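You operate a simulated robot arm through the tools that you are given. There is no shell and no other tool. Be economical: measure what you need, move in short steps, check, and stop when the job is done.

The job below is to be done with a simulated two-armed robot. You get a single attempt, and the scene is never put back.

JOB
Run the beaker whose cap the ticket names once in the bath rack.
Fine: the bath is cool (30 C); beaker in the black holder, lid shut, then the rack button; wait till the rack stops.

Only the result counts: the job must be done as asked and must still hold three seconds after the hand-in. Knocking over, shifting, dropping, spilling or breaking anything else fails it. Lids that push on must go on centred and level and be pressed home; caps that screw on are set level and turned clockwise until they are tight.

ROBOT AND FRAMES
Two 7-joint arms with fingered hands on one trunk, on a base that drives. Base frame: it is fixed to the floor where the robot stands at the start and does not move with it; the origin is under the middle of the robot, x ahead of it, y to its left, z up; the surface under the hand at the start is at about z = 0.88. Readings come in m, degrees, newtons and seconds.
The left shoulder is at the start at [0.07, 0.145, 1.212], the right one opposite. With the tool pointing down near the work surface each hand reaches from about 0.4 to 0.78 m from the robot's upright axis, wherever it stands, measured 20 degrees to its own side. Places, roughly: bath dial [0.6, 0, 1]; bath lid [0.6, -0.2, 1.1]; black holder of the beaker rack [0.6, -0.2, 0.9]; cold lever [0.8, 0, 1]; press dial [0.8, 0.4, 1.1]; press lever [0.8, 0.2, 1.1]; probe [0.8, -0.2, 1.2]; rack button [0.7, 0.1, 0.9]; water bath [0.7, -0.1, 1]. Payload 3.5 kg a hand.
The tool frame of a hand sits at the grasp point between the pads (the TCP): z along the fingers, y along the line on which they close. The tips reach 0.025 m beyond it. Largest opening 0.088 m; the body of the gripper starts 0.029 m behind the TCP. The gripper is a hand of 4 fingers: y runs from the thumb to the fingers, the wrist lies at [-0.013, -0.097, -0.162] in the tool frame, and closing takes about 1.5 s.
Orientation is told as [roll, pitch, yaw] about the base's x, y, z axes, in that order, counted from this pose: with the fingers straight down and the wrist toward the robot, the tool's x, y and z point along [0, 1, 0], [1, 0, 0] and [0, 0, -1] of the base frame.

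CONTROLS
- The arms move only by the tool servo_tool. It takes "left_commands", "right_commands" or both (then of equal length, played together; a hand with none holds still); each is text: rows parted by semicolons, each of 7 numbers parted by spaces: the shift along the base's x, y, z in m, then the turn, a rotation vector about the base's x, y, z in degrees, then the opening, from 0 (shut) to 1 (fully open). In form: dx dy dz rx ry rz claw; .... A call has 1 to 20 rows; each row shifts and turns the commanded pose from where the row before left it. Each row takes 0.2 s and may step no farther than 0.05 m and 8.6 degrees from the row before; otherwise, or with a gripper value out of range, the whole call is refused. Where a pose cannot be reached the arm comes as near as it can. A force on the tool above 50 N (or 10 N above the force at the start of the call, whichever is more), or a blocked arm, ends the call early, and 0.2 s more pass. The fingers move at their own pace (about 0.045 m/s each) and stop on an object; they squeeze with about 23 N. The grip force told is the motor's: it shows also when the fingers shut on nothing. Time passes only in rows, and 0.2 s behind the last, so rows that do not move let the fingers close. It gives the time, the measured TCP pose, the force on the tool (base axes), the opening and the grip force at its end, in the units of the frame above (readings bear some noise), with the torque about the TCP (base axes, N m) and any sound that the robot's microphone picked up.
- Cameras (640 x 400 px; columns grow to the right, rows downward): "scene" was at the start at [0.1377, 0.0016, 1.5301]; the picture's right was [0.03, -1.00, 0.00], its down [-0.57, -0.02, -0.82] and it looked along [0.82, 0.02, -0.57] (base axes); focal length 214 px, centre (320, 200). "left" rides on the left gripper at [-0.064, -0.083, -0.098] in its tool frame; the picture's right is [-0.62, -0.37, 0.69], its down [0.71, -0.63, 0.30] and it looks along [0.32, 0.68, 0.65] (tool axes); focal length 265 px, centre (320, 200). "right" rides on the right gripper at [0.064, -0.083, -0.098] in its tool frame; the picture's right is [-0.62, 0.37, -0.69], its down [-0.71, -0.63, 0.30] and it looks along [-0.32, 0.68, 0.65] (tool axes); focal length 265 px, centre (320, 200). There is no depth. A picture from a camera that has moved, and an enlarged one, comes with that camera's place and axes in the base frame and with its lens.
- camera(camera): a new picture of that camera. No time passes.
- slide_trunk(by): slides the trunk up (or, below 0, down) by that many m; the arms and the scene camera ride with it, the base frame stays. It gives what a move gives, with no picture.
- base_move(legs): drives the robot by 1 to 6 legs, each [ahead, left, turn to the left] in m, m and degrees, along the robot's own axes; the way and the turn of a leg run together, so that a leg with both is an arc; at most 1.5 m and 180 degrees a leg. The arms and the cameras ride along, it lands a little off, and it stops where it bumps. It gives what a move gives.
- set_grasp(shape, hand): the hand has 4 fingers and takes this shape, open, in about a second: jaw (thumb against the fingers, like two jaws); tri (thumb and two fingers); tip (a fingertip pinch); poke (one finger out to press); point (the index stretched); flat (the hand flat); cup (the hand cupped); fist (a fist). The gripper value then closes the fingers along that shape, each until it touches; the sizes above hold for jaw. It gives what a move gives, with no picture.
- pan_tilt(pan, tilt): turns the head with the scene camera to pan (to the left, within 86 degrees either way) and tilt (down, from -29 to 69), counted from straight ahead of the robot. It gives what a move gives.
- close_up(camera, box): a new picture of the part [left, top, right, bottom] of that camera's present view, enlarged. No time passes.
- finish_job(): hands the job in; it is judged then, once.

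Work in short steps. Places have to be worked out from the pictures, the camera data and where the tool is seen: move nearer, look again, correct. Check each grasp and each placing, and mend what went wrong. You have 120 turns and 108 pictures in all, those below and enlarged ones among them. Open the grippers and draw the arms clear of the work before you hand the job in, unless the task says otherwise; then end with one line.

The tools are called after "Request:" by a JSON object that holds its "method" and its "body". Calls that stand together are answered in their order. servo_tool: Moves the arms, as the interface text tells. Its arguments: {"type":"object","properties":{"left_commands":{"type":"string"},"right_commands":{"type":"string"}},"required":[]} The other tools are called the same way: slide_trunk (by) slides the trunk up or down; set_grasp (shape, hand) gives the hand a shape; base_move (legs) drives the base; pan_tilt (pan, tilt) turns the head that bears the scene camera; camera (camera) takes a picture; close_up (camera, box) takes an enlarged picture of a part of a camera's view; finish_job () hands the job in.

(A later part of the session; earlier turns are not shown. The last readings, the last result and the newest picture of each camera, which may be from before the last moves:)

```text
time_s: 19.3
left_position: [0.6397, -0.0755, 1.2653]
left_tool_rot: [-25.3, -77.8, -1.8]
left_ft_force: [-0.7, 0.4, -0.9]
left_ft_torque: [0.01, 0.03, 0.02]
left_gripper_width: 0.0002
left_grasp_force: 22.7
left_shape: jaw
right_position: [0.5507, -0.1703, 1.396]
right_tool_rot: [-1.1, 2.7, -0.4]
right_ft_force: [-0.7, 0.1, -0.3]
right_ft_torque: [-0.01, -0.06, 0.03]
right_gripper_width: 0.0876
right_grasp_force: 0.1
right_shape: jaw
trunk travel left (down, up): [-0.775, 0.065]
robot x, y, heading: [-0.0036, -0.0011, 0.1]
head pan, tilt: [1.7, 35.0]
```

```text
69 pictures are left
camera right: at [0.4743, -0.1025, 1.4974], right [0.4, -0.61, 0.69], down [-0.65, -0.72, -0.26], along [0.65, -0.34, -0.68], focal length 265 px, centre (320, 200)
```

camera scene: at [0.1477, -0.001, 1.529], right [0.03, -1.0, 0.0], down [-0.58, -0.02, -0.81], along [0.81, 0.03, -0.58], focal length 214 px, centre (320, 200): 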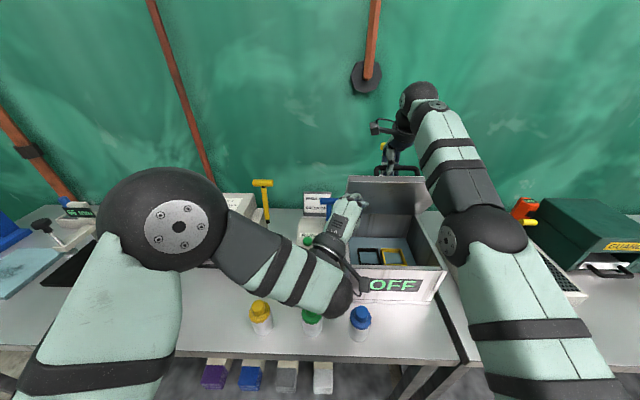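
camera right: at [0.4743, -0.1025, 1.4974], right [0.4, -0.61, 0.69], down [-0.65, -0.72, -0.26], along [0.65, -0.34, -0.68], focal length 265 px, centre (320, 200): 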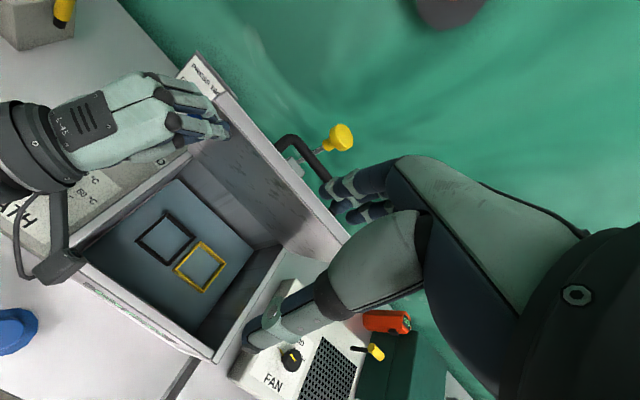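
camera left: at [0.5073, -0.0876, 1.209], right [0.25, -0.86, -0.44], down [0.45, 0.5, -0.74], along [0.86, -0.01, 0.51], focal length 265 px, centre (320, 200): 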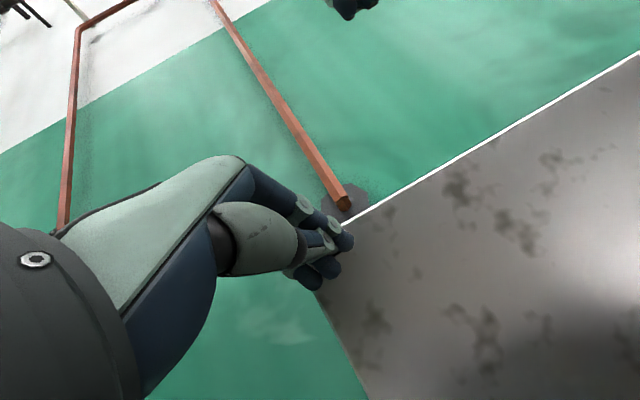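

The lid is nearly vertical. I withdraw the left hand and check that the lid stays.

Request:
{"method": "servo_tool", "body": {"left_commands": "-0.02 0.01 0 0 0 0 0;-0.03 0.02 0 0 0 0 0;-0.03 0.03 0 0 0 0 0;-0.03 0.04 0.02 0 0 0 0;0 0.04 0.03 0 0 0 0"}}

Request:
{"method": "camera", "body": {"camera": "scene"}}

Request:
{"method": "camera", "body": {"camera": "right"}}

```text
refused: row 4 steps farther than a row can; nothing moved
```

```text
68 pictures are left
camera scene: at [0.1349, 0.0019, 1.5303], right [0.03, -1.0, 0.0], down [-0.57, -0.02, -0.82], along [0.82, 0.02, -0.57], focal length 214 px, centre (320, 200)
```

scene: 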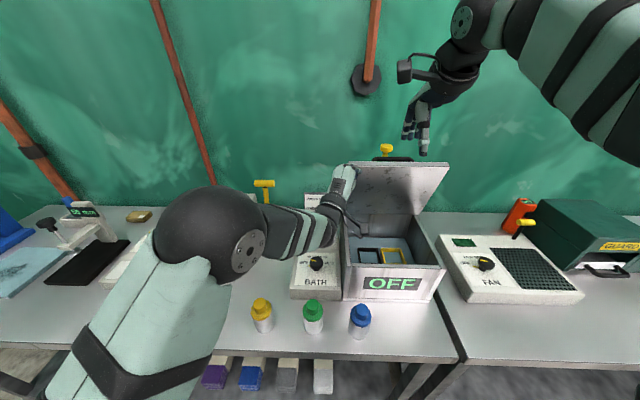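

```text
67 pictures are left
camera right: at [0.4743, -0.1025, 1.4974], right [0.4, -0.61, 0.69], down [-0.65, -0.72, -0.26], along [0.65, -0.34, -0.68], focal length 265 px, centre (320, 200)
```

right: 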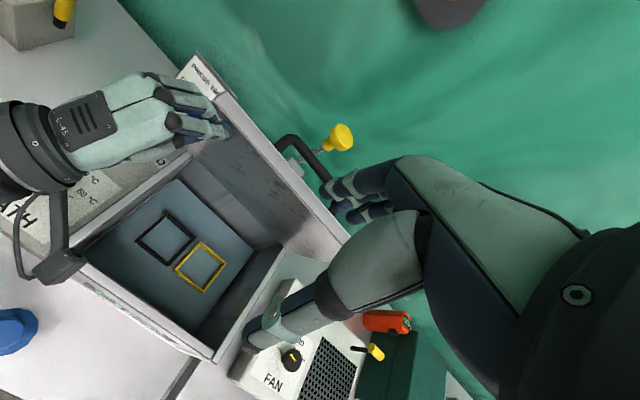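

I resend the withdrawal with smaller steps.

Request:
{"method": "servo_tool", "body": {"left_commands": "-0.02 0.01 0 0 0 0 0;-0.03 0.02 0 0 0 0 0;-0.03 0.03 0 0 0 0 0;-0.02 0.03 0.02 0 0 0 0;0 0.035 0.03 0 0 0 0"}}

Request:
{"method": "camera", "body": {"camera": "scene"}}

Request:
{"method": "camera", "body": {"camera": "right"}}

```text
time_s: 20.5
left_position: [0.5365, 0.0489, 1.3118]
left_tool_rot: [-27.5, -77.7, 0.5]
left_ft_force: [-0.2, -0.2, -0.1]
left_ft_torque: [0.01, 0.07, 0.02]
left_gripper_width: 0.0001
left_grasp_force: 22.9
left_shape: jaw
right_position: [0.5523, -0.1693, 1.3954]
right_tool_rot: [-1.0, 2.8, -0.4]
right_ft_force: [0.1, -0.1, 0.6]
right_ft_torque: [0.01, -0.05, 0.03]
right_gripper_width: 0.0878
right_grasp_force: 0.0
right_shape: jaw
trunk travel left (down, up): [-0.775, 0.065]
robot x, y, heading: [-0.0034, -0.0, -0.1]
head pan, tilt: [1.7, 35.0]
```

```text
66 pictures are left
camera scene: at [0.1358, 0.0012, 1.5303], right [0.03, -1.0, 0.0], down [-0.57, -0.02, -0.82], along [0.82, 0.02, -0.57], focal length 214 px, centre (320, 200)
```

scene: 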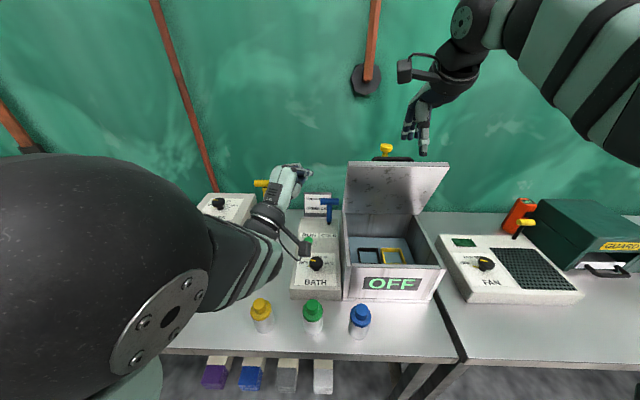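

```text
65 pictures are left
camera right: at [0.4755, -0.1033, 1.4971], right [0.4, -0.61, 0.69], down [-0.65, -0.72, -0.26], along [0.65, -0.34, -0.68], focal length 265 px, centre (320, 200)
```

right: 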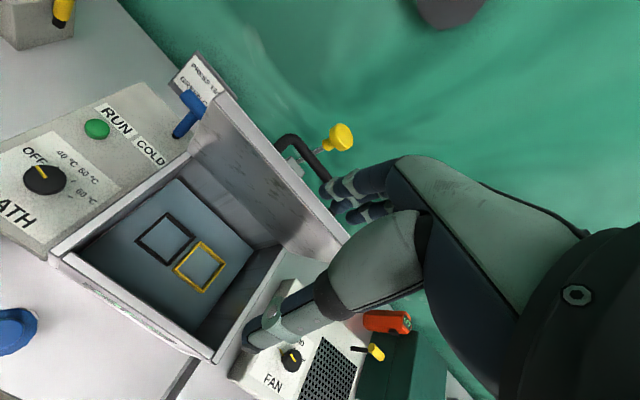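

The lid stays open by itself. I look closely at the inside of the bath and at the panel before fetching the green beaker.

Request:
{"method": "close_up", "body": {"camera": "right", "box": [60, 160, 260, 360]}}

Request:
{"method": "close_up", "body": {"camera": "right", "box": [0, 60, 220, 240]}}

Request:
{"method": "close_up", "body": {"camera": "scene", "box": [240, 220, 440, 345]}}

```text
2.00 times, centred on (160, 260) of right
camera zoom: at [0.4755, -0.1033, 1.4971], right [0.4, -0.61, 0.69], down [-0.65, -0.72, -0.26], along [0.65, -0.34, -0.68], focal length 531 px, centre (640, 80)
```

zoom: 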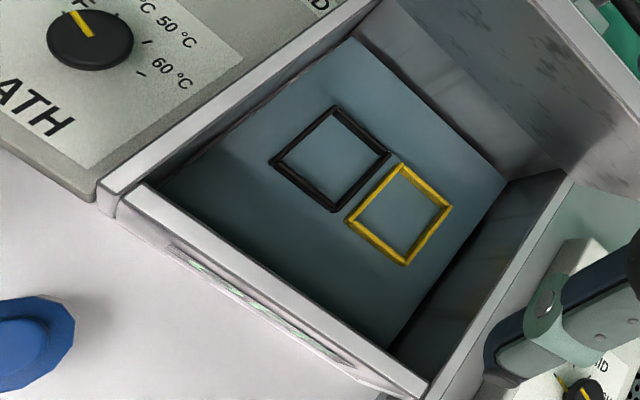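

```text
2.22 times, centred on (110, 150) of right
camera zoom: at [0.4755, -0.1033, 1.4971], right [0.4, -0.61, 0.69], down [-0.65, -0.72, -0.26], along [0.65, -0.34, -0.68], focal length 590 px, centre (787, 311)
```

zoom: 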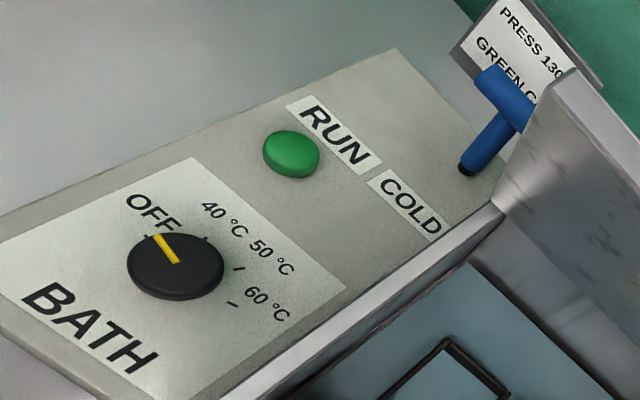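

```text
3.20 times, centred on (340, 282) of scene
camera zoom: at [0.1358, 0.0012, 1.5303], right [0.03, -1.0, 0.0], down [-0.57, -0.02, -0.82], along [0.82, 0.02, -0.57], focal length 686 px, centre (256, -64)
```

zoom: 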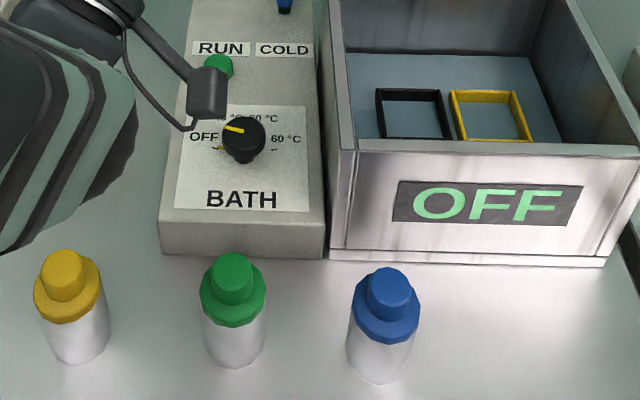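

I judge the green beaker at about [0.437, 0.025], cap top at z≈0.985. First I move the left arm out to the left and clear.

Request:
{"method": "servo_tool", "body": {"left_commands": "-0.01 0.04 0.01 0 6 0 0;-0.01 0.04 0.01 0 8 0 0;0 0.04 0.01 0 8 0 0;0 0.04 0 0 8 0 0;0 0.04 0 0 8 0 0;0 0.04 0 0 8 0 0;0 0.02 0 0 8 0 1;0 0 0 0 8 0 1", "right_commands": "-0.02 0.01 0 0 0 0 1;-0.02 0.02 0 0 0 0 1;-0.02 0.02 -0.01 0 0 0 1;-0.02 0.02 -0.02 0 0 0 1;-0.02 0.02 -0.02 0 0 0 1;-0.01 0.02 -0.03 0 0 0 1;0 0.02 -0.03 0 0 0 1;0 0.02 -0.03 0 0 0 1"}}

Request:
{"method": "camera", "body": {"camera": "scene"}}

Request:
{"method": "camera", "body": {"camera": "right"}}

```text
time_s: 21.0
left_position: [0.5035, 0.1278, 1.315]
left_tool_rot: [-25.2, -70.4, 0.2]
left_ft_force: [43.7, -19.5, -8.0]
left_ft_torque: [-0.84, -3.3, 3.84]
left_gripper_width: 0.0002
left_grasp_force: 23.4
left_shape: jaw
left hand out of reach, approached as far as the arm can: row 1, 2
right_position: [0.519, -0.1446, 1.3975]
right_tool_rot: [-1.2, 2.7, -0.2]
right_ft_force: [-0.3, 1.3, 0.1]
right_ft_torque: [0.0, -0.01, -0.01]
right_gripper_width: 0.0876
right_grasp_force: 0.0
right_shape: jaw
trunk travel left (down, up): [-0.775, 0.065]
robot x, y, heading: [0.0014, -0.0044, 0.1]
head pan, tilt: [1.7, 35.0]
stopped in row 2 (left hand): the force on the tool passed its limit at 231 N (the readings are from after the stop); the commanded pose is now the measured one
```

```text
61 pictures are left
camera scene: at [0.1333, 0.0063, 1.5305], right [0.03, -1.0, 0.0], down [-0.57, -0.02, -0.82], along [0.82, 0.02, -0.57], focal length 214 px, centre (320, 200)
```

scene: 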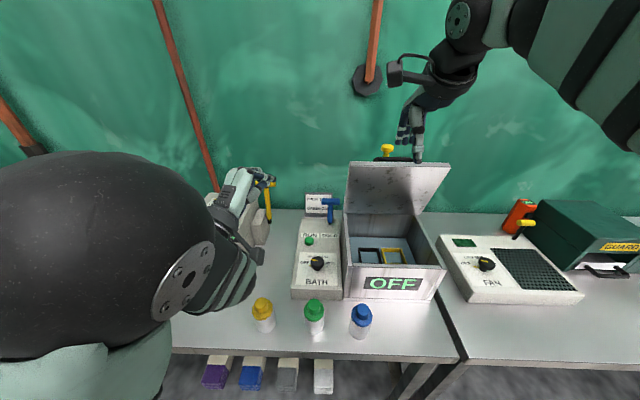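

```text
60 pictures are left
camera right: at [0.4418, -0.0778, 1.4979], right [0.4, -0.61, 0.69], down [-0.65, -0.72, -0.26], along [0.65, -0.34, -0.68], focal length 265 px, centre (320, 200)
```

right: 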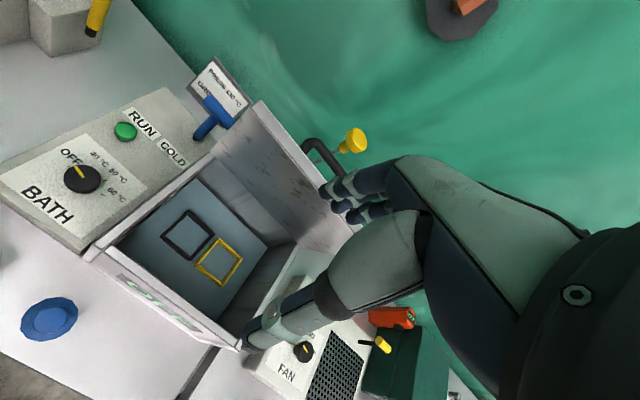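

The left hand hit something hard (231 N), probably its wrist against its own forearm or trunk. I look from the left camera and around it.

Request:
{"method": "camera", "body": {"camera": "left"}}

Request:
{"method": "close_up", "body": {"camera": "scene", "box": [120, 140, 360, 340]}}

```text
59 pictures are left
camera left: at [0.3655, 0.1105, 1.2766], right [0.22, -0.86, -0.47], down [0.33, 0.52, -0.79], along [0.92, 0.02, 0.4], focal length 265 px, centre (320, 200)
```

left: 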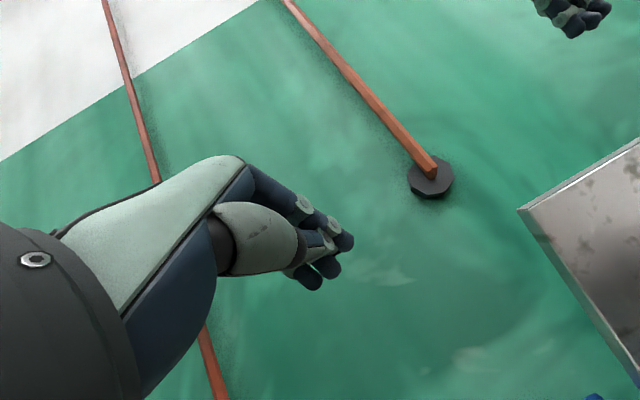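

```text
2.00 times, centred on (240, 240) of scene
camera zoom: at [0.1333, 0.0063, 1.5305], right [0.03, -1.0, 0.0], down [-0.57, -0.02, -0.82], along [0.82, 0.02, -0.57], focal length 429 px, centre (480, 120)
```

zoom: 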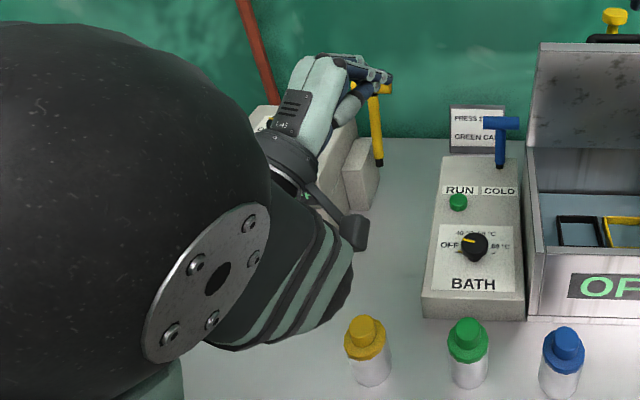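

It is the left arm's own elbow against the hand, since the arm is folded; nothing on the table was touched. I unfold by moving forward and up.

Request:
{"method": "servo_tool", "body": {"left_commands": "0.02 -0.01 0.01 0 0 0 0;0.03 -0.01 0.02 0 0 0 0;0.02 0 0.03 0 4 0 0;0 0 0.03 0 8 0 0;0 0 0.03 0 8 0 0"}}

Request:
{"method": "close_up", "body": {"camera": "scene", "box": [0, 0, 400, 400]}}

```text
time_s: 21.3
left_position: [0.5099, 0.1234, 1.3206]
left_tool_rot: [-24.5, -71.2, 0.1]
left_ft_force: [21.8, -10.4, 3.9]
left_ft_torque: [-0.54, -0.34, 1.85]
left_gripper_width: 0.0
left_grasp_force: 22.9
left_shape: jaw
left hand out of reach, approached as far as the arm can: row 1
right_position: [0.5263, -0.1521, 1.3936]
right_tool_rot: [-1.0, 2.9, -0.2]
right_ft_force: [-0.3, -0.4, -1.0]
right_ft_torque: [-0.02, 0.01, -0.03]
right_gripper_width: 0.0879
right_grasp_force: 0.1
right_shape: jaw
trunk travel left (down, up): [-0.775, 0.065]
robot x, y, heading: [-0.0025, -0.0008, -0.2]
head pan, tilt: [1.7, 35.0]
stopped in row 1 (left hand): the force on the tool passed its limit at 124 N (the readings are from after the stop); the commanded pose is now the measured one
```

```text
1.00 times, centred on (200, 200) of scene (not enlarged: the box is as wide or as high as the picture)
camera zoom: at [0.1405, -0.0014, 1.5298], right [0.03, -1.0, 0.0], down [-0.58, -0.02, -0.82], along [0.82, 0.03, -0.58], focal length 214 px, centre (440, 200)
```

zoom: 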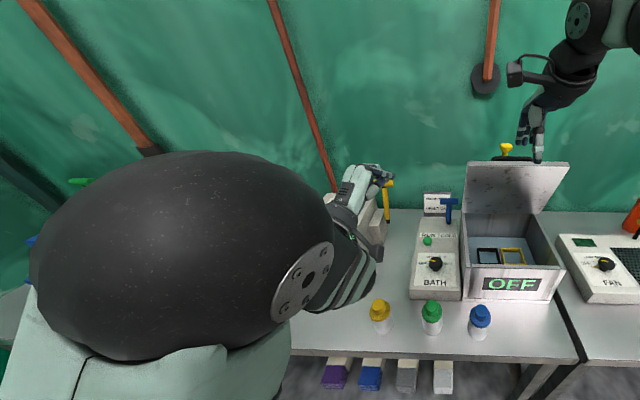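

Contact is easing. I back out along the way it came.

Request:
{"method": "servo_tool", "body": {"left_commands": "0.008 -0.02 0 0 0 0 0;0.01 -0.025 0 0 -3 0 0;0.01 -0.02 0 0 -3 0 0"}}

```text
time_s: 22.1
left_position: [0.5318, 0.0589, 1.3188]
left_tool_rot: [-23.4, -77.3, -1.4]
left_ft_force: [0.2, -0.2, -0.7]
left_ft_torque: [0.02, 0.01, 0.02]
left_gripper_width: 0.0
left_grasp_force: 23.1
left_shape: jaw
left hand out of reach, approached as far as the arm can: row 1
right_position: [0.522, -0.1499, 1.3948]
right_tool_rot: [-1.1, 2.9, -0.3]
right_ft_force: [-0.7, 0.3, -0.2]
right_ft_torque: [0.02, 0.01, -0.04]
right_gripper_width: 0.0877
right_grasp_force: 0.0
right_shape: jaw
trunk travel left (down, up): [-0.775, 0.065]
robot x, y, heading: [0.0016, 0.0033, -0.0]
head pan, tilt: [1.7, 35.0]
```

Free now. I raise the hand and rotate the fingers back down, keeping it forward.

Request:
{"method": "servo_tool", "body": {"left_commands": "0.01 0 0.02 0 6 0 0;0.01 0 0.02 0 8 0 0;0 0 0.02 0 8 0 0;0 0 0.02 0 8 0 0;0 0 0.02 0 8 0 0;0 0.01 0.02 0 8 0 0"}}

Request:
{"method": "camera", "body": {"camera": "scene"}}

```text
time_s: 23.5
left_position: [0.5585, 0.1017, 1.3757]
left_tool_rot: [-23.8, -47.8, 5.9]
left_ft_force: [0.0, -0.3, -0.1]
left_ft_torque: [0.01, 0.0, -0.01]
left_gripper_width: 0.0
left_grasp_force: 23.1
left_shape: jaw
left hand out of reach, approached as far as the arm can: row 1, 2, 3
right_position: [0.5236, -0.1503, 1.396]
right_tool_rot: [-1.1, 2.8, -0.3]
right_ft_force: [-0.3, -0.6, -0.1]
right_ft_torque: [0.01, 0.03, -0.01]
right_gripper_width: 0.0878
right_grasp_force: 0.1
right_shape: jaw
trunk travel left (down, up): [-0.775, 0.065]
robot x, y, heading: [-0.0035, -0.0018, 0.1]
head pan, tilt: [1.7, 35.0]
```

```text
56 pictures are left
camera scene: at [0.1373, 0.0009, 1.5301], right [0.03, -1.0, 0.0], down [-0.57, -0.02, -0.82], along [0.82, 0.03, -0.57], focal length 214 px, centre (320, 200)
```

scene: 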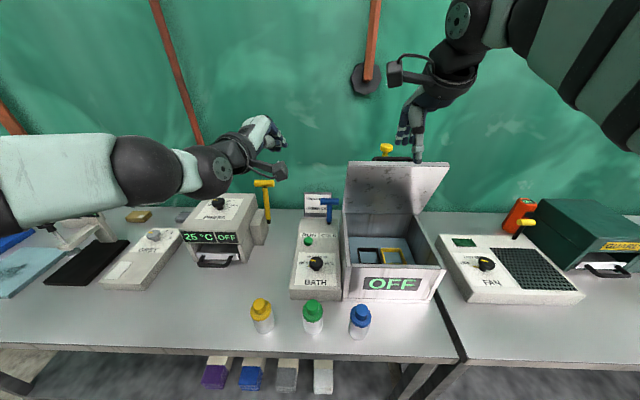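

The left arm is open again. I finish turning it upright and move it further left; meanwhile the right hand goes over the green beaker.

Request:
{"method": "servo_tool", "body": {"left_commands": "0 0.02 0.01 0 8 0 0;0 0.03 0.01 0 8 0 0;0 0.03 0.01 4 8 0 0;0 0.03 0.01 4 7 0 0;-0.01 0.03 0.01 4 6 0 1;-0.01 0.03 0 4 4 0 1;0 0 0 4 3 0 1;0 0 0 0 0 0 1", "right_commands": "-0.015 0.01 0 0 0 0 1;-0.015 0.02 0 0 0 0 1;-0.015 0.025 -0.01 0 0 0 1;-0.01 0.025 -0.02 0 0 0 1;-0.01 0.025 -0.02 0 -1 0 1;-0.01 0.025 -0.03 0 -1 0 1;-0.005 0.025 -0.03 0 0 0 1;-0.005 0.02 -0.03 0 0 0 1"}}

Request:
{"method": "camera", "body": {"camera": "scene"}}

Request:
{"method": "camera", "body": {"camera": "right"}}

```text
refused: row 3 steps farther than a row can; nothing moved
```

```text
55 pictures are left
camera scene: at [0.1373, 0.0009, 1.5301], right [0.03, -1.0, 0.0], down [-0.57, -0.02, -0.82], along [0.82, 0.03, -0.57], focal length 214 px, centre (320, 200)
```

scene: 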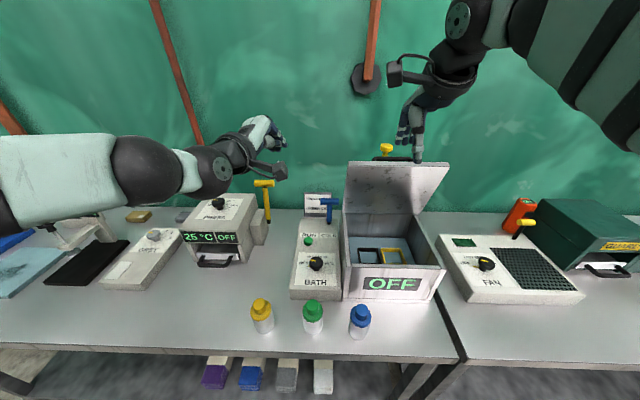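

```text
54 pictures are left
camera right: at [0.4458, -0.0832, 1.4961], right [0.4, -0.61, 0.69], down [-0.65, -0.72, -0.26], along [0.65, -0.34, -0.68], focal length 265 px, centre (320, 200)
```

right: 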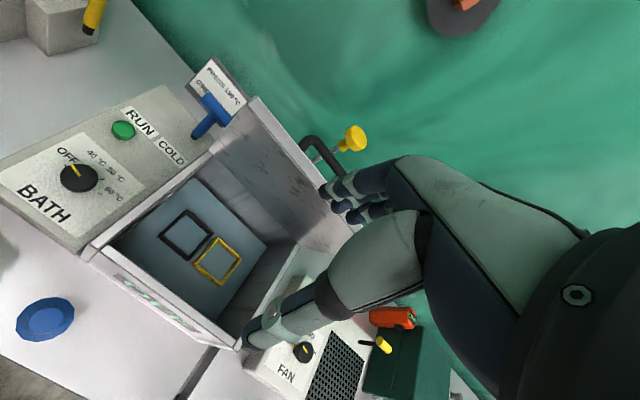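

Turn limit exceeded; I resend with smaller turns and no dependent pictures.

Request:
{"method": "servo_tool", "body": {"left_commands": "0 0.02 0.01 0 8 0 0;0 0.03 0.01 0 8 0 0;0 0.03 0.01 4 7 0 0;0 0.03 0.01 4 7 0 0;-0.01 0.03 0.01 4 6 0 1;-0.01 0.03 0 4 5 0 1;0 0 0 4 5 0 1;0 0 0 0 0 0 1", "right_commands": "-0.015 0.01 0 0 0 0 1;-0.015 0.02 0 0 0 0 1;-0.015 0.025 -0.01 0 0 0 1;-0.01 0.025 -0.02 0 0 0 1;-0.01 0.025 -0.02 0 -1 0 1;-0.01 0.025 -0.03 0 -1 0 1;-0.005 0.025 -0.03 0 0 0 1;-0.005 0.02 -0.03 0 0 0 1"}}

```text
time_s: 25.3
left_position: [0.5374, 0.2733, 1.4259]
left_tool_rot: [-0.4, -2.2, -1.4]
left_ft_force: [-0.6, -0.4, -0.5]
left_ft_torque: [0.0, 0.02, -0.04]
left_gripper_width: 0.0876
left_grasp_force: 0.2
left_shape: jaw
right_position: [0.5139, 0.0278, 1.3035]
right_tool_rot: [-0.9, 0.7, -0.3]
right_ft_force: [-0.1, 0.0, -0.1]
right_ft_torque: [0.02, -0.02, 0.03]
right_gripper_width: 0.0879
right_grasp_force: 0.0
right_shape: jaw
right hand out of reach, approached as far as the arm can: row 3, 4, 5, 6, 7
trunk travel left (down, up): [-0.775, 0.065]
robot x, y, heading: [0.0007, 0.0011, 0.0]
head pan, tilt: [1.7, 35.0]
```

The beaker is too close for the right hand here. I back the base up 0.12 m so it sits in comfortable reach.

Request:
{"method": "base_move", "body": {"legs": [[-0.12, 0, 0]]}}

Request:
{"method": "camera", "body": {"camera": "right"}}

Request:
{"method": "camera", "body": {"camera": "scene"}}

```text
time_s: 26.6
left_position: [0.4229, 0.2729, 1.4226]
left_tool_rot: [-0.3, -1.9, -1.4]
left_ft_force: [0.6, 0.3, 0.5]
left_ft_torque: [-0.02, 0.02, -0.02]
left_gripper_width: 0.0878
left_grasp_force: 0.1
left_shape: jaw
right_position: [0.3992, 0.0262, 1.3009]
right_tool_rot: [-0.9, 0.9, -0.4]
right_ft_force: [0.0, 0.7, 0.6]
right_ft_torque: [0.01, 0.06, -0.02]
right_gripper_width: 0.0873
right_grasp_force: 0.0
right_shape: jaw
trunk travel left (down, up): [-0.775, 0.065]
robot x, y, heading: [-0.1192, 0.0018, 0.3]
head pan, tilt: [1.7, 35.0]
```

```text
53 pictures are left
camera right: at [0.3172, 0.0931, 1.4002], right [0.38, -0.61, 0.7], down [-0.64, -0.71, -0.28], along [0.67, -0.34, -0.66], focal length 265 px, centre (320, 200)
```

right: 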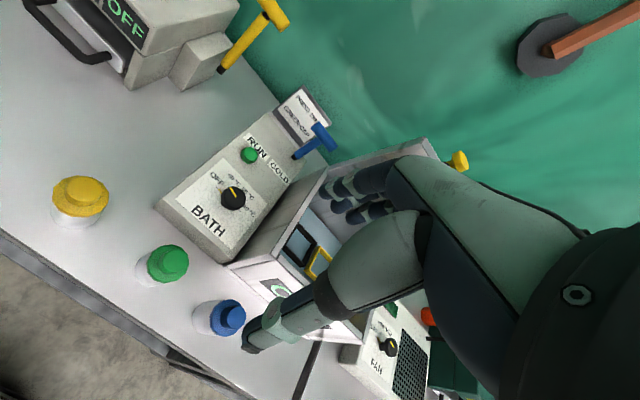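

```text
52 pictures are left
camera scene: at [0.0215, 0.002, 1.5297], right [0.03, -1.0, 0.0], down [-0.58, -0.02, -0.82], along [0.82, 0.02, -0.58], focal length 214 px, centre (320, 200)
```

scene: 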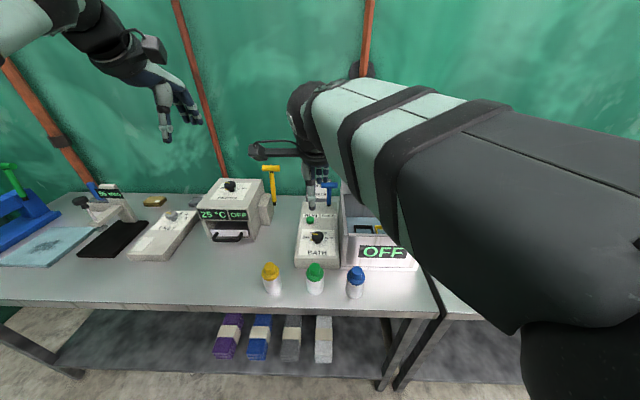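

The green cap triangulates to about [0.432, 0.027]. I descend above it to z≈1.05 and check alignment.

Request:
{"method": "servo_tool", "body": {"right_commands": "0.012 0 -0.04 0 0 0 1;0.012 0 -0.04 0 -1 0 1;0.009 0 -0.04 1 0 0 1;0 0 -0.04 0 0 0 1;0 0 -0.04 0 0 0 1;0 0 -0.04 0 0 0 1"}}

Request:
{"method": "camera", "body": {"camera": "right"}}

Request:
{"method": "close_up", "body": {"camera": "scene", "box": [230, 200, 430, 325]}}

```text
time_s: 28.1
left_position: [0.4182, 0.2733, 1.4255]
left_tool_rot: [-0.4, -2.1, -1.5]
left_ft_force: [0.4, 1.0, -0.2]
left_ft_torque: [-0.01, 0.01, -0.01]
left_gripper_width: 0.0875
left_grasp_force: 0.1
left_shape: jaw
right_position: [0.4415, 0.0135, 1.0876]
right_tool_rot: [4.7, -0.9, -3.3]
right_ft_force: [0.8, 0.6, -0.3]
right_ft_torque: [-0.02, 0.04, 0.01]
right_gripper_width: 0.0873
right_grasp_force: 0.1
right_shape: jaw
trunk travel left (down, up): [-0.775, 0.065]
robot x, y, heading: [-0.1168, 0.0019, -0.1]
head pan, tilt: [1.7, 35.0]
stopped in row 6 (right hand): the arm was blocked; the commanded pose is now the measured one
```

```text
51 pictures are left
camera right: at [0.3608, 0.0756, 1.1899], right [0.32, -0.69, 0.65], down [-0.66, -0.65, -0.37], along [0.68, -0.31, -0.67], focal length 265 px, centre (320, 200)
```

right: 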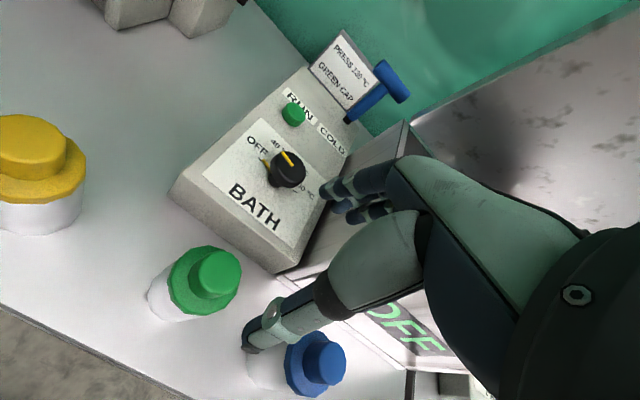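

```text
3.20 times, centred on (330, 262) of scene
camera zoom: at [0.0175, 0.0019, 1.5301], right [0.03, -1.0, 0.0], down [-0.57, -0.02, -0.82], along [0.82, 0.02, -0.57], focal length 686 px, centre (288, 0)
```

zoom: 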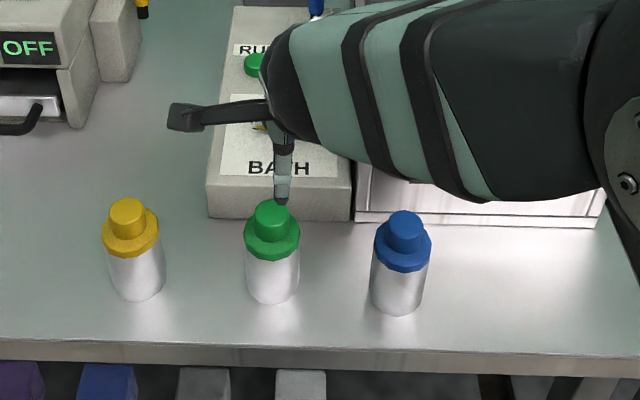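

The right forearm, reaching across, is blocked, probably by its posture over the bath. I raise the hand and drive the base 0.2 m left so the arm comes straight from behind.

Request:
{"method": "servo_tool", "body": {"right_commands": "-0.005 0 0.04 -2 0 2 1;-0.005 0 0.04 -2 0 1 1;0 0 0.04 0 0 0 1;0 0 0.04 0 0 0 1"}}

Request:
{"method": "base_move", "body": {"legs": [[0, 0.2, 0]]}}

Request:
{"method": "camera", "body": {"camera": "scene"}}

```text
time_s: 29.1
left_position: [0.4181, 0.2719, 1.4251]
left_tool_rot: [-0.4, -2.1, -1.4]
left_ft_force: [0.8, -0.2, -0.2]
left_ft_torque: [0.0, -0.01, -0.01]
left_gripper_width: 0.0876
left_grasp_force: 0.1
left_shape: jaw
right_position: [0.4297, 0.0174, 1.2445]
right_tool_rot: [0.5, -1.0, 0.0]
right_ft_force: [0.0, -1.1, -0.1]
right_ft_torque: [0.01, -0.01, -0.01]
right_gripper_width: 0.0879
right_grasp_force: 0.1
right_shape: jaw
trunk travel left (down, up): [-0.775, 0.065]
robot x, y, heading: [-0.1205, 0.0016, -0.2]
head pan, tilt: [1.7, 35.0]
```

```text
time_s: 30.7
left_position: [0.4179, 0.4669, 1.4258]
left_tool_rot: [-0.1, -2.1, -1.2]
left_ft_force: [-0.1, 1.1, -0.5]
left_ft_torque: [0.02, 0.03, 0.01]
left_gripper_width: 0.0876
left_grasp_force: 0.1
left_shape: jaw
right_position: [0.4303, 0.2147, 1.2449]
right_tool_rot: [0.6, -1.0, 0.2]
right_ft_force: [-0.4, 0.0, -0.2]
right_ft_torque: [0.05, 0.01, -0.01]
right_gripper_width: 0.0876
right_grasp_force: 0.1
right_shape: jaw
trunk travel left (down, up): [-0.775, 0.065]
robot x, y, heading: [-0.1204, 0.1992, 0.4]
head pan, tilt: [1.7, 35.0]
```

```text
49 pictures are left
camera scene: at [0.0177, 0.1961, 1.5301], right [0.03, -1.0, 0.0], down [-0.57, -0.02, -0.82], along [0.82, 0.03, -0.57], focal length 214 px, centre (320, 200)
```

scene: 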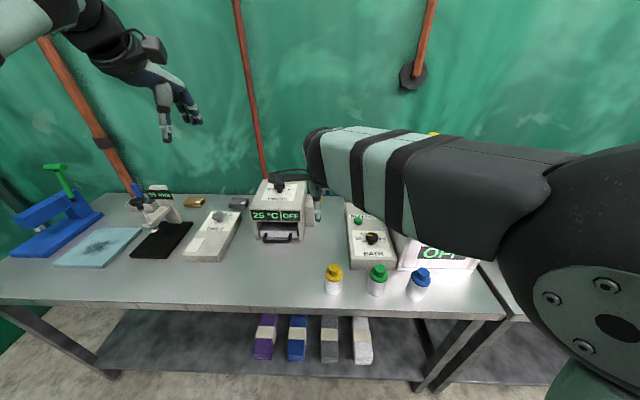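

Now I slide the right hand back over the green beaker at a safe height.

Request:
{"method": "servo_tool", "body": {"right_commands": "0 -0.04 0 0 0 0 1;0 -0.04 -0.01 0 0 0 1;0 -0.04 -0.01 0 0 0 1;0 -0.04 -0.02 0 1 0 1;0 -0.027 -0.03 0 0 0 1;0.002 0 -0.04 0 0 0 1"}}

Request:
{"method": "camera", "body": {"camera": "right"}}

Request:
{"method": "camera", "body": {"camera": "scene"}}

```text
time_s: 32.1
left_position: [0.4191, 0.4725, 1.4231]
left_tool_rot: [-0.4, -2.0, -1.1]
left_ft_force: [-0.7, 0.4, 0.6]
left_ft_torque: [-0.01, 0.05, -0.01]
left_gripper_width: 0.0876
left_grasp_force: 0.2
left_shape: jaw
right_position: [0.4322, 0.0334, 1.1356]
right_tool_rot: [0.4, 0.0, 0.2]
right_ft_force: [0.0, -0.4, -0.2]
right_ft_torque: [0.02, 0.01, -0.03]
right_gripper_width: 0.0877
right_grasp_force: 0.0
right_shape: jaw
trunk travel left (down, up): [-0.775, 0.065]
robot x, y, heading: [-0.1229, 0.1973, 0.3]
head pan, tilt: [1.7, 35.0]
```

```text
48 pictures are left
camera right: at [0.3491, 0.0971, 1.2338], right [0.37, -0.62, 0.69], down [-0.63, -0.71, -0.31], along [0.68, -0.32, -0.66], focal length 265 px, centre (320, 200)
```

right: 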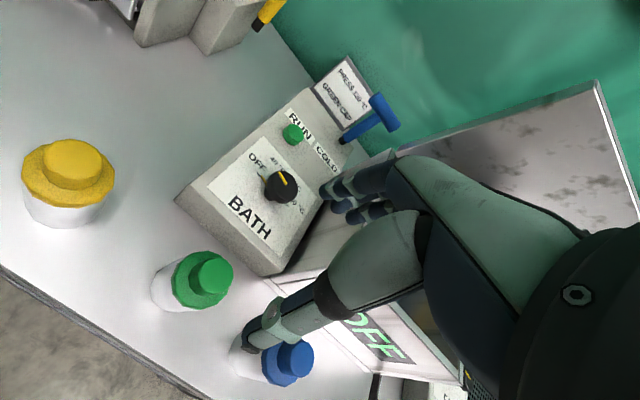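

```text
47 pictures are left
camera scene: at [0.0196, 0.2017, 1.5299], right [0.03, -1.0, 0.0], down [-0.57, -0.02, -0.82], along [0.82, 0.03, -0.58], focal length 214 px, centre (320, 200)
```

scene: 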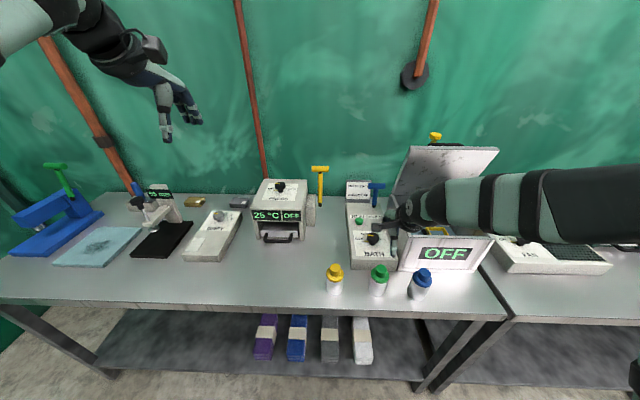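

Cap at about [0.433, 0.031] agrees with the hand. I descend in small steps, watching for blocking.

Request:
{"method": "servo_tool", "body": {"right_commands": "0 -0.001 -0.03 0 0 0 1;0 -0.001 -0.03 0 0 0 1;0 0 -0.03 0 0 0 1"}}

Request:
{"method": "camera", "body": {"camera": "scene"}}

Request:
{"method": "camera", "body": {"camera": "right"}}

```text
time_s: 32.9
left_position: [0.4181, 0.4716, 1.4239]
left_tool_rot: [-0.2, -1.9, -1.3]
left_ft_force: [0.1, 0.5, -0.7]
left_ft_torque: [0.0, 0.01, -0.02]
left_gripper_width: 0.0877
left_grasp_force: 0.1
left_shape: jaw
right_position: [0.4327, 0.0286, 1.0445]
right_tool_rot: [0.5, 0.1, 0.3]
right_ft_force: [0.2, 0.4, -0.2]
right_ft_torque: [0.0, 0.03, 0.01]
right_gripper_width: 0.0876
right_grasp_force: 0.1
right_shape: jaw
trunk travel left (down, up): [-0.775, 0.065]
robot x, y, heading: [-0.1195, 0.201, 0.1]
head pan, tilt: [1.7, 35.0]
```

```text
46 pictures are left
camera scene: at [0.0185, 0.2005, 1.53], right [0.03, -1.0, 0.0], down [-0.57, -0.02, -0.82], along [0.82, 0.03, -0.57], focal length 214 px, centre (320, 200)
```

scene: 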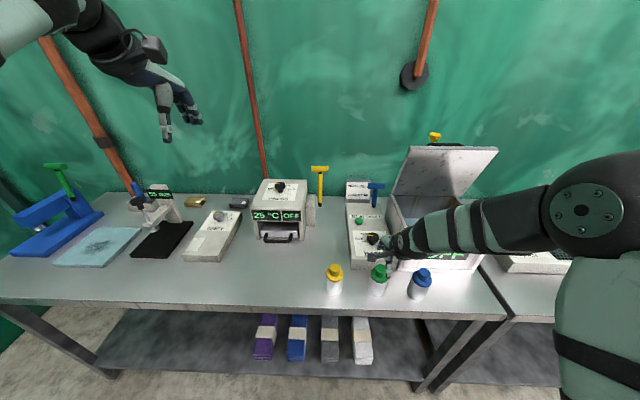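

```text
45 pictures are left
camera right: at [0.3505, 0.0919, 1.1431], right [0.37, -0.62, 0.69], down [-0.63, -0.71, -0.31], along [0.69, -0.32, -0.66], focal length 265 px, centre (320, 200)
```

right: 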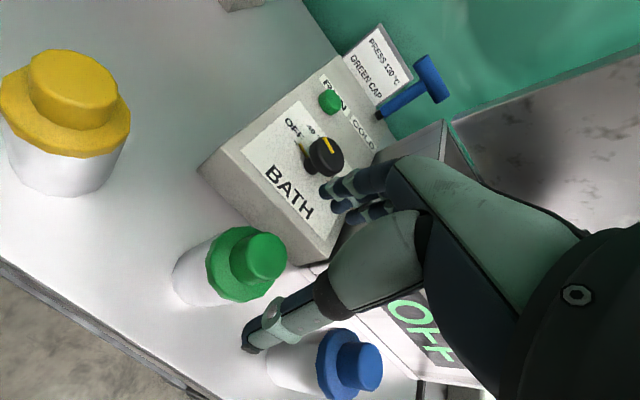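

Arm is clear now; the cap sits at about [0.436, 0.030]. I descend around the beaker with slightly reduced opening, to just below the cap.

Request:
{"method": "servo_tool", "body": {"right_commands": "0.002 0.001 -0.02 0 0 0 0.9;0.001 0 -0.02 0 0 0 0.9;0 0 -0.02 0 0 0 0.9;0 0 -0.02 0 0 0 0.9"}}

Request:
{"method": "camera", "body": {"camera": "right"}}

Request:
{"method": "close_up", "body": {"camera": "scene", "box": [320, 200, 480, 320]}}

```text
time_s: 33.9
left_position: [0.4185, 0.4716, 1.4243]
left_tool_rot: [-0.4, -2.0, -1.2]
left_ft_force: [-0.4, 0.7, 0.0]
left_ft_torque: [-0.01, 0.02, 0.0]
left_gripper_width: 0.0878
left_grasp_force: 0.1
left_shape: jaw
right_position: [0.4363, 0.0306, 0.9642]
right_tool_rot: [0.5, -0.1, 0.2]
right_ft_force: [0.5, -0.8, 0.3]
right_ft_torque: [0.0, 0.03, 0.01]
right_gripper_width: 0.0795
right_grasp_force: 0.0
right_shape: jaw
trunk travel left (down, up): [-0.775, 0.065]
robot x, y, heading: [-0.1225, 0.1975, -0.4]
head pan, tilt: [1.7, 35.0]
```

```text
44 pictures are left
camera right: at [0.3533, 0.0927, 1.064], right [0.37, -0.62, 0.69], down [-0.63, -0.71, -0.31], along [0.69, -0.32, -0.66], focal length 265 px, centre (320, 200)
```

right: 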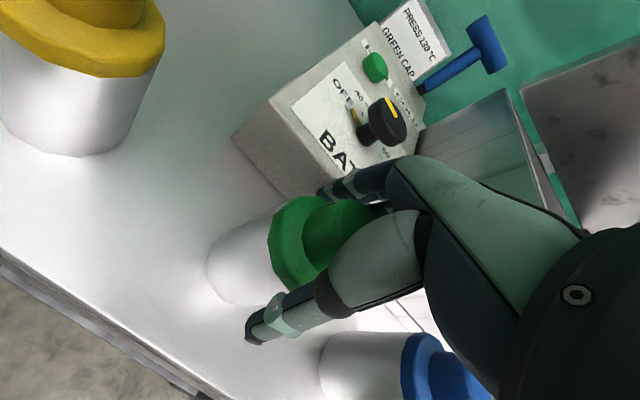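

```text
3.33 times, centred on (400, 260) of scene
camera zoom: at [0.0186, 0.2005, 1.53], right [0.03, -1.0, 0.0], down [-0.57, -0.02, -0.82], along [0.82, 0.03, -0.57], focal length 715 px, centre (53, 0)
```

zoom: 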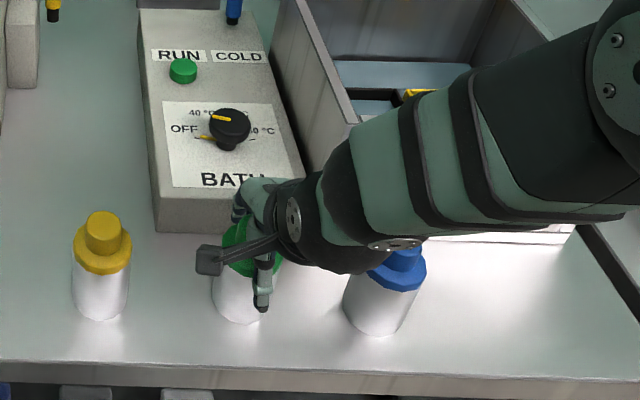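

The palm is close above the cap, so I go down only 8 mm and close.

Request:
{"method": "servo_tool", "body": {"right_commands": "0 -0.001 -0.004 0 0 0 0.9;0 0 -0.004 0 0 0 0.9;0 0 0 0 0 0 0.4;0 0 0 0 0 0 0.2;0 0 0 0 0 0 0.2;0 0 0 0 0 0 0.2;0 0 0 0 0 0 0.2"}}

Request:
{"method": "camera", "body": {"camera": "right"}}

```text
time_s: 35.5
left_position: [0.4187, 0.4707, 1.4234]
left_tool_rot: [-0.3, -2.0, -1.2]
left_ft_force: [0.4, -0.7, 0.6]
left_ft_torque: [-0.03, 0.0, -0.01]
left_gripper_width: 0.0879
left_grasp_force: 0.0
left_shape: jaw
right_position: [0.4357, 0.0293, 0.9573]
right_tool_rot: [0.4, -0.1, 0.2]
right_ft_force: [-0.2, 0.1, 0.4]
right_ft_torque: [0.02, -0.01, 0.02]
right_gripper_width: 0.0486
right_grasp_force: 22.8
right_shape: jaw
trunk travel left (down, up): [-0.775, 0.065]
robot x, y, heading: [-0.1172, 0.1983, 0.4]
head pan, tilt: [1.7, 35.0]
```

```text
42 pictures are left
camera right: at [0.353, 0.0916, 1.0559], right [0.37, -0.62, 0.69], down [-0.63, -0.71, -0.31], along [0.69, -0.32, -0.66], focal length 265 px, centre (320, 200)
```

right: 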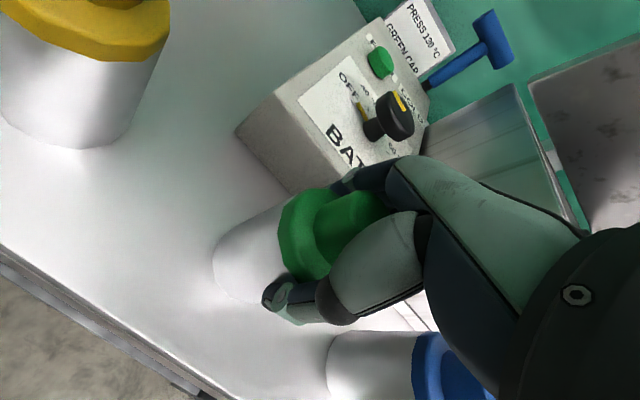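

Gripped at 0.049 m with 23 N. I lift gently and check.

Request:
{"method": "servo_tool", "body": {"right_commands": "0 0 0.01 0 0 0 0.2;0 0 0.02 0 0 0 0.2;0 0 0.03 0 0 0 0.2;0 0 0.03 0 0 0 0.2;0 0 0.03 0 0 0 0.2;0 0 0.03 0 0 0 0.2;0 0 0.03 0 0 0 0.2;0 0 0.03 0 0 0 0.2;0 0 0.03 0 0 0 0.2"}}

Request:
{"method": "camera", "body": {"camera": "scene"}}

Request:
{"method": "camera", "body": {"camera": "right"}}

```text
time_s: 37.5
left_position: [0.4161, 0.471, 1.4237]
left_tool_rot: [-0.3, -2.2, -1.2]
left_ft_force: [0.4, -0.6, 0.4]
left_ft_torque: [-0.01, 0.03, 0.01]
left_gripper_width: 0.0877
left_grasp_force: 0.0
left_shape: jaw
right_position: [0.4326, 0.0288, 1.1981]
right_tool_rot: [0.5, 0.0, 0.1]
right_ft_force: [-0.3, 0.4, -1.5]
right_ft_torque: [0.0, 0.0, 0.01]
right_gripper_width: 0.0487
right_grasp_force: 23.2
right_shape: jaw
trunk travel left (down, up): [-0.775, 0.065]
robot x, y, heading: [-0.1205, 0.1972, 0.3]
head pan, tilt: [1.7, 35.0]
```

```text
41 pictures are left
camera scene: at [0.0169, 0.2005, 1.5301], right [0.03, -1.0, 0.0], down [-0.57, -0.02, -0.82], along [0.82, 0.03, -0.57], focal length 214 px, centre (320, 200)
```

scene: 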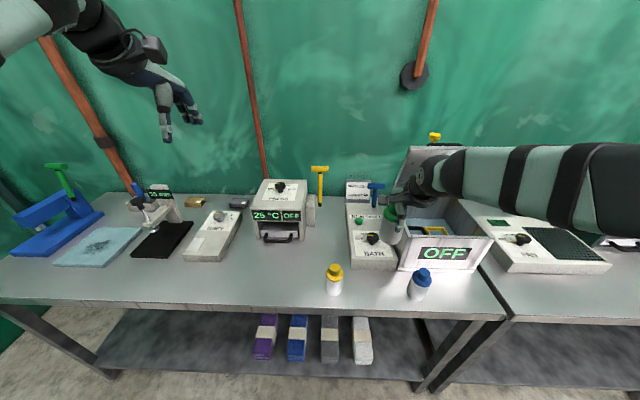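

```text
40 pictures are left
camera right: at [0.351, 0.0918, 1.2967], right [0.37, -0.62, 0.69], down [-0.63, -0.71, -0.31], along [0.69, -0.32, -0.66], focal length 265 px, centre (320, 200)
```

right: 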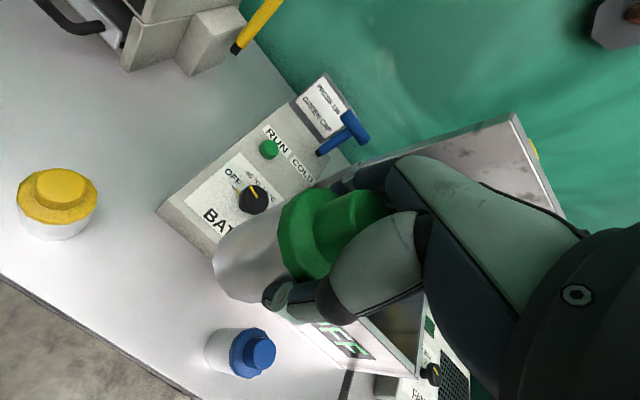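

Beaker held firmly with its weight on the hand. I drive the base right 0.2 m and forward 0.1 m, so the bath comes into reach.

Request:
{"method": "base_move", "body": {"legs": [[0, -0.2, 0], [0.1, 0, 0]]}}

Request:
{"method": "camera", "body": {"camera": "scene"}}

Request:
{"method": "camera", "body": {"camera": "right"}}

```text
time_s: 39.9
left_position: [0.5118, 0.2696, 1.4253]
left_tool_rot: [-0.3, -2.3, -1.2]
left_ft_force: [-0.5, -0.4, 0.3]
left_ft_torque: [0.02, -0.01, -0.01]
left_gripper_width: 0.0874
left_grasp_force: 0.1
left_shape: jaw
right_position: [0.529, -0.1732, 1.2004]
right_tool_rot: [0.4, -0.4, 0.2]
right_ft_force: [-0.3, -0.3, -2.3]
right_ft_torque: [-0.05, -0.01, -0.01]
right_gripper_width: 0.0485
right_grasp_force: 22.9
right_shape: jaw
trunk travel left (down, up): [-0.775, 0.065]
robot x, y, heading: [-0.0232, -0.0087, 0.3]
head pan, tilt: [1.7, 35.0]
```

```text
39 pictures are left
camera scene: at [0.1116, -0.0015, 1.5306], right [0.03, -1.0, 0.0], down [-0.57, -0.02, -0.82], along [0.82, 0.03, -0.57], focal length 214 px, centre (320, 200)
```

scene: 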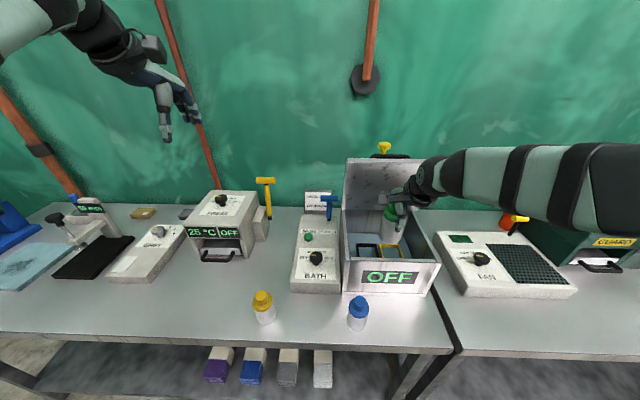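

```text
38 pictures are left
camera right: at [0.4464, -0.1103, 1.2984], right [0.37, -0.62, 0.69], down [-0.63, -0.71, -0.31], along [0.69, -0.32, -0.65], focal length 265 px, centre (320, 200)
```

right: 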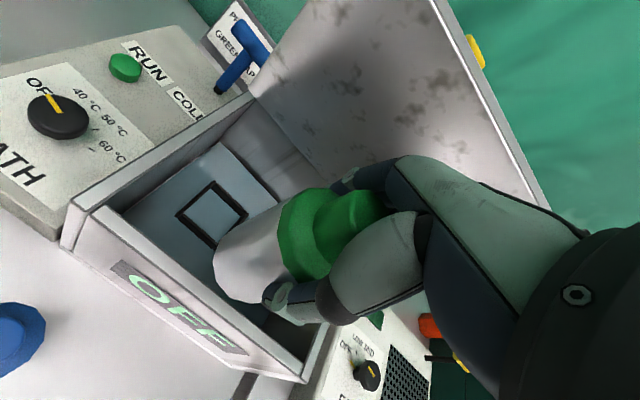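

Triangulation puts the black holder at about [0.637, -0.151, 0.94]. I move above it at the same height and re-measure.

Request:
{"method": "servo_tool", "body": {"right_commands": "0.025 0.005 0 0 0 0 0.2;0.025 0.005 0 0 0 0 0.2;0.025 0.006 0 0 0 0 0.2;0.02 0.006 0 0 0 0 0.2;0 0 0 0 0 0 0.2"}}

Request:
{"method": "camera", "body": {"camera": "right"}}

Request:
{"method": "close_up", "body": {"camera": "scene", "box": [330, 140, 450, 300]}}

```text
time_s: 41.1
left_position: [0.5154, 0.2688, 1.4244]
left_tool_rot: [-0.2, -2.1, -1.2]
left_ft_force: [-0.2, 0.7, -0.7]
left_ft_torque: [0.01, 0.0, 0.0]
left_gripper_width: 0.0875
left_grasp_force: 0.0
left_shape: jaw
right_position: [0.6281, -0.1514, 1.1973]
right_tool_rot: [0.5, -0.1, 0.2]
right_ft_force: [-0.3, 0.9, -2.1]
right_ft_torque: [-0.04, -0.02, 0.0]
right_gripper_width: 0.0485
right_grasp_force: 23.1
right_shape: jaw
trunk travel left (down, up): [-0.775, 0.065]
robot x, y, heading: [-0.0189, -0.0033, -0.1]
head pan, tilt: [1.7, 35.0]
```

```text
37 pictures are left
camera right: at [0.5455, -0.088, 1.2969], right [0.37, -0.62, 0.69], down [-0.63, -0.71, -0.31], along [0.69, -0.32, -0.66], focal length 265 px, centre (320, 200)
```

right: 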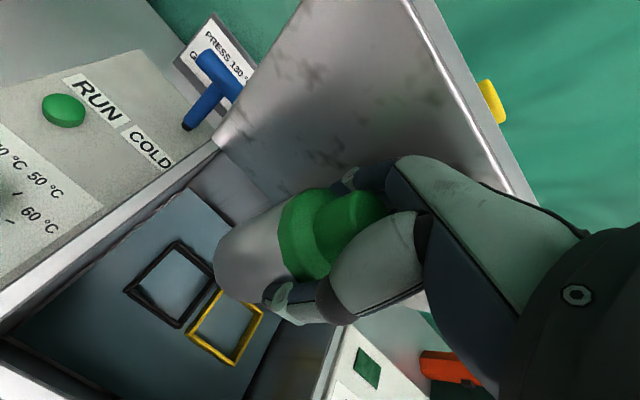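

```text
2.50 times, centred on (390, 220) of scene
camera zoom: at [0.1161, -0.0014, 1.5302], right [0.03, -1.0, 0.0], down [-0.57, -0.02, -0.82], along [0.82, 0.03, -0.57], focal length 536 px, centre (145, 150)
```

zoom: 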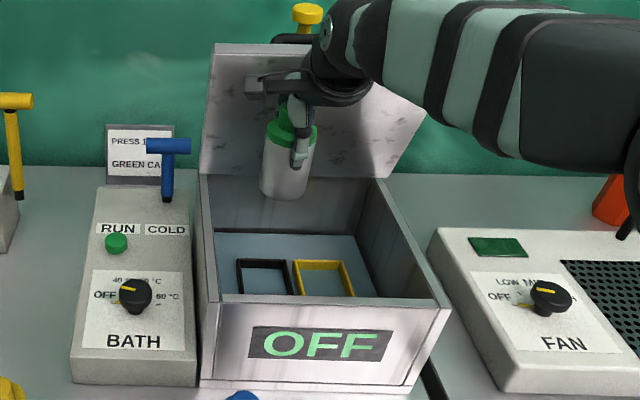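

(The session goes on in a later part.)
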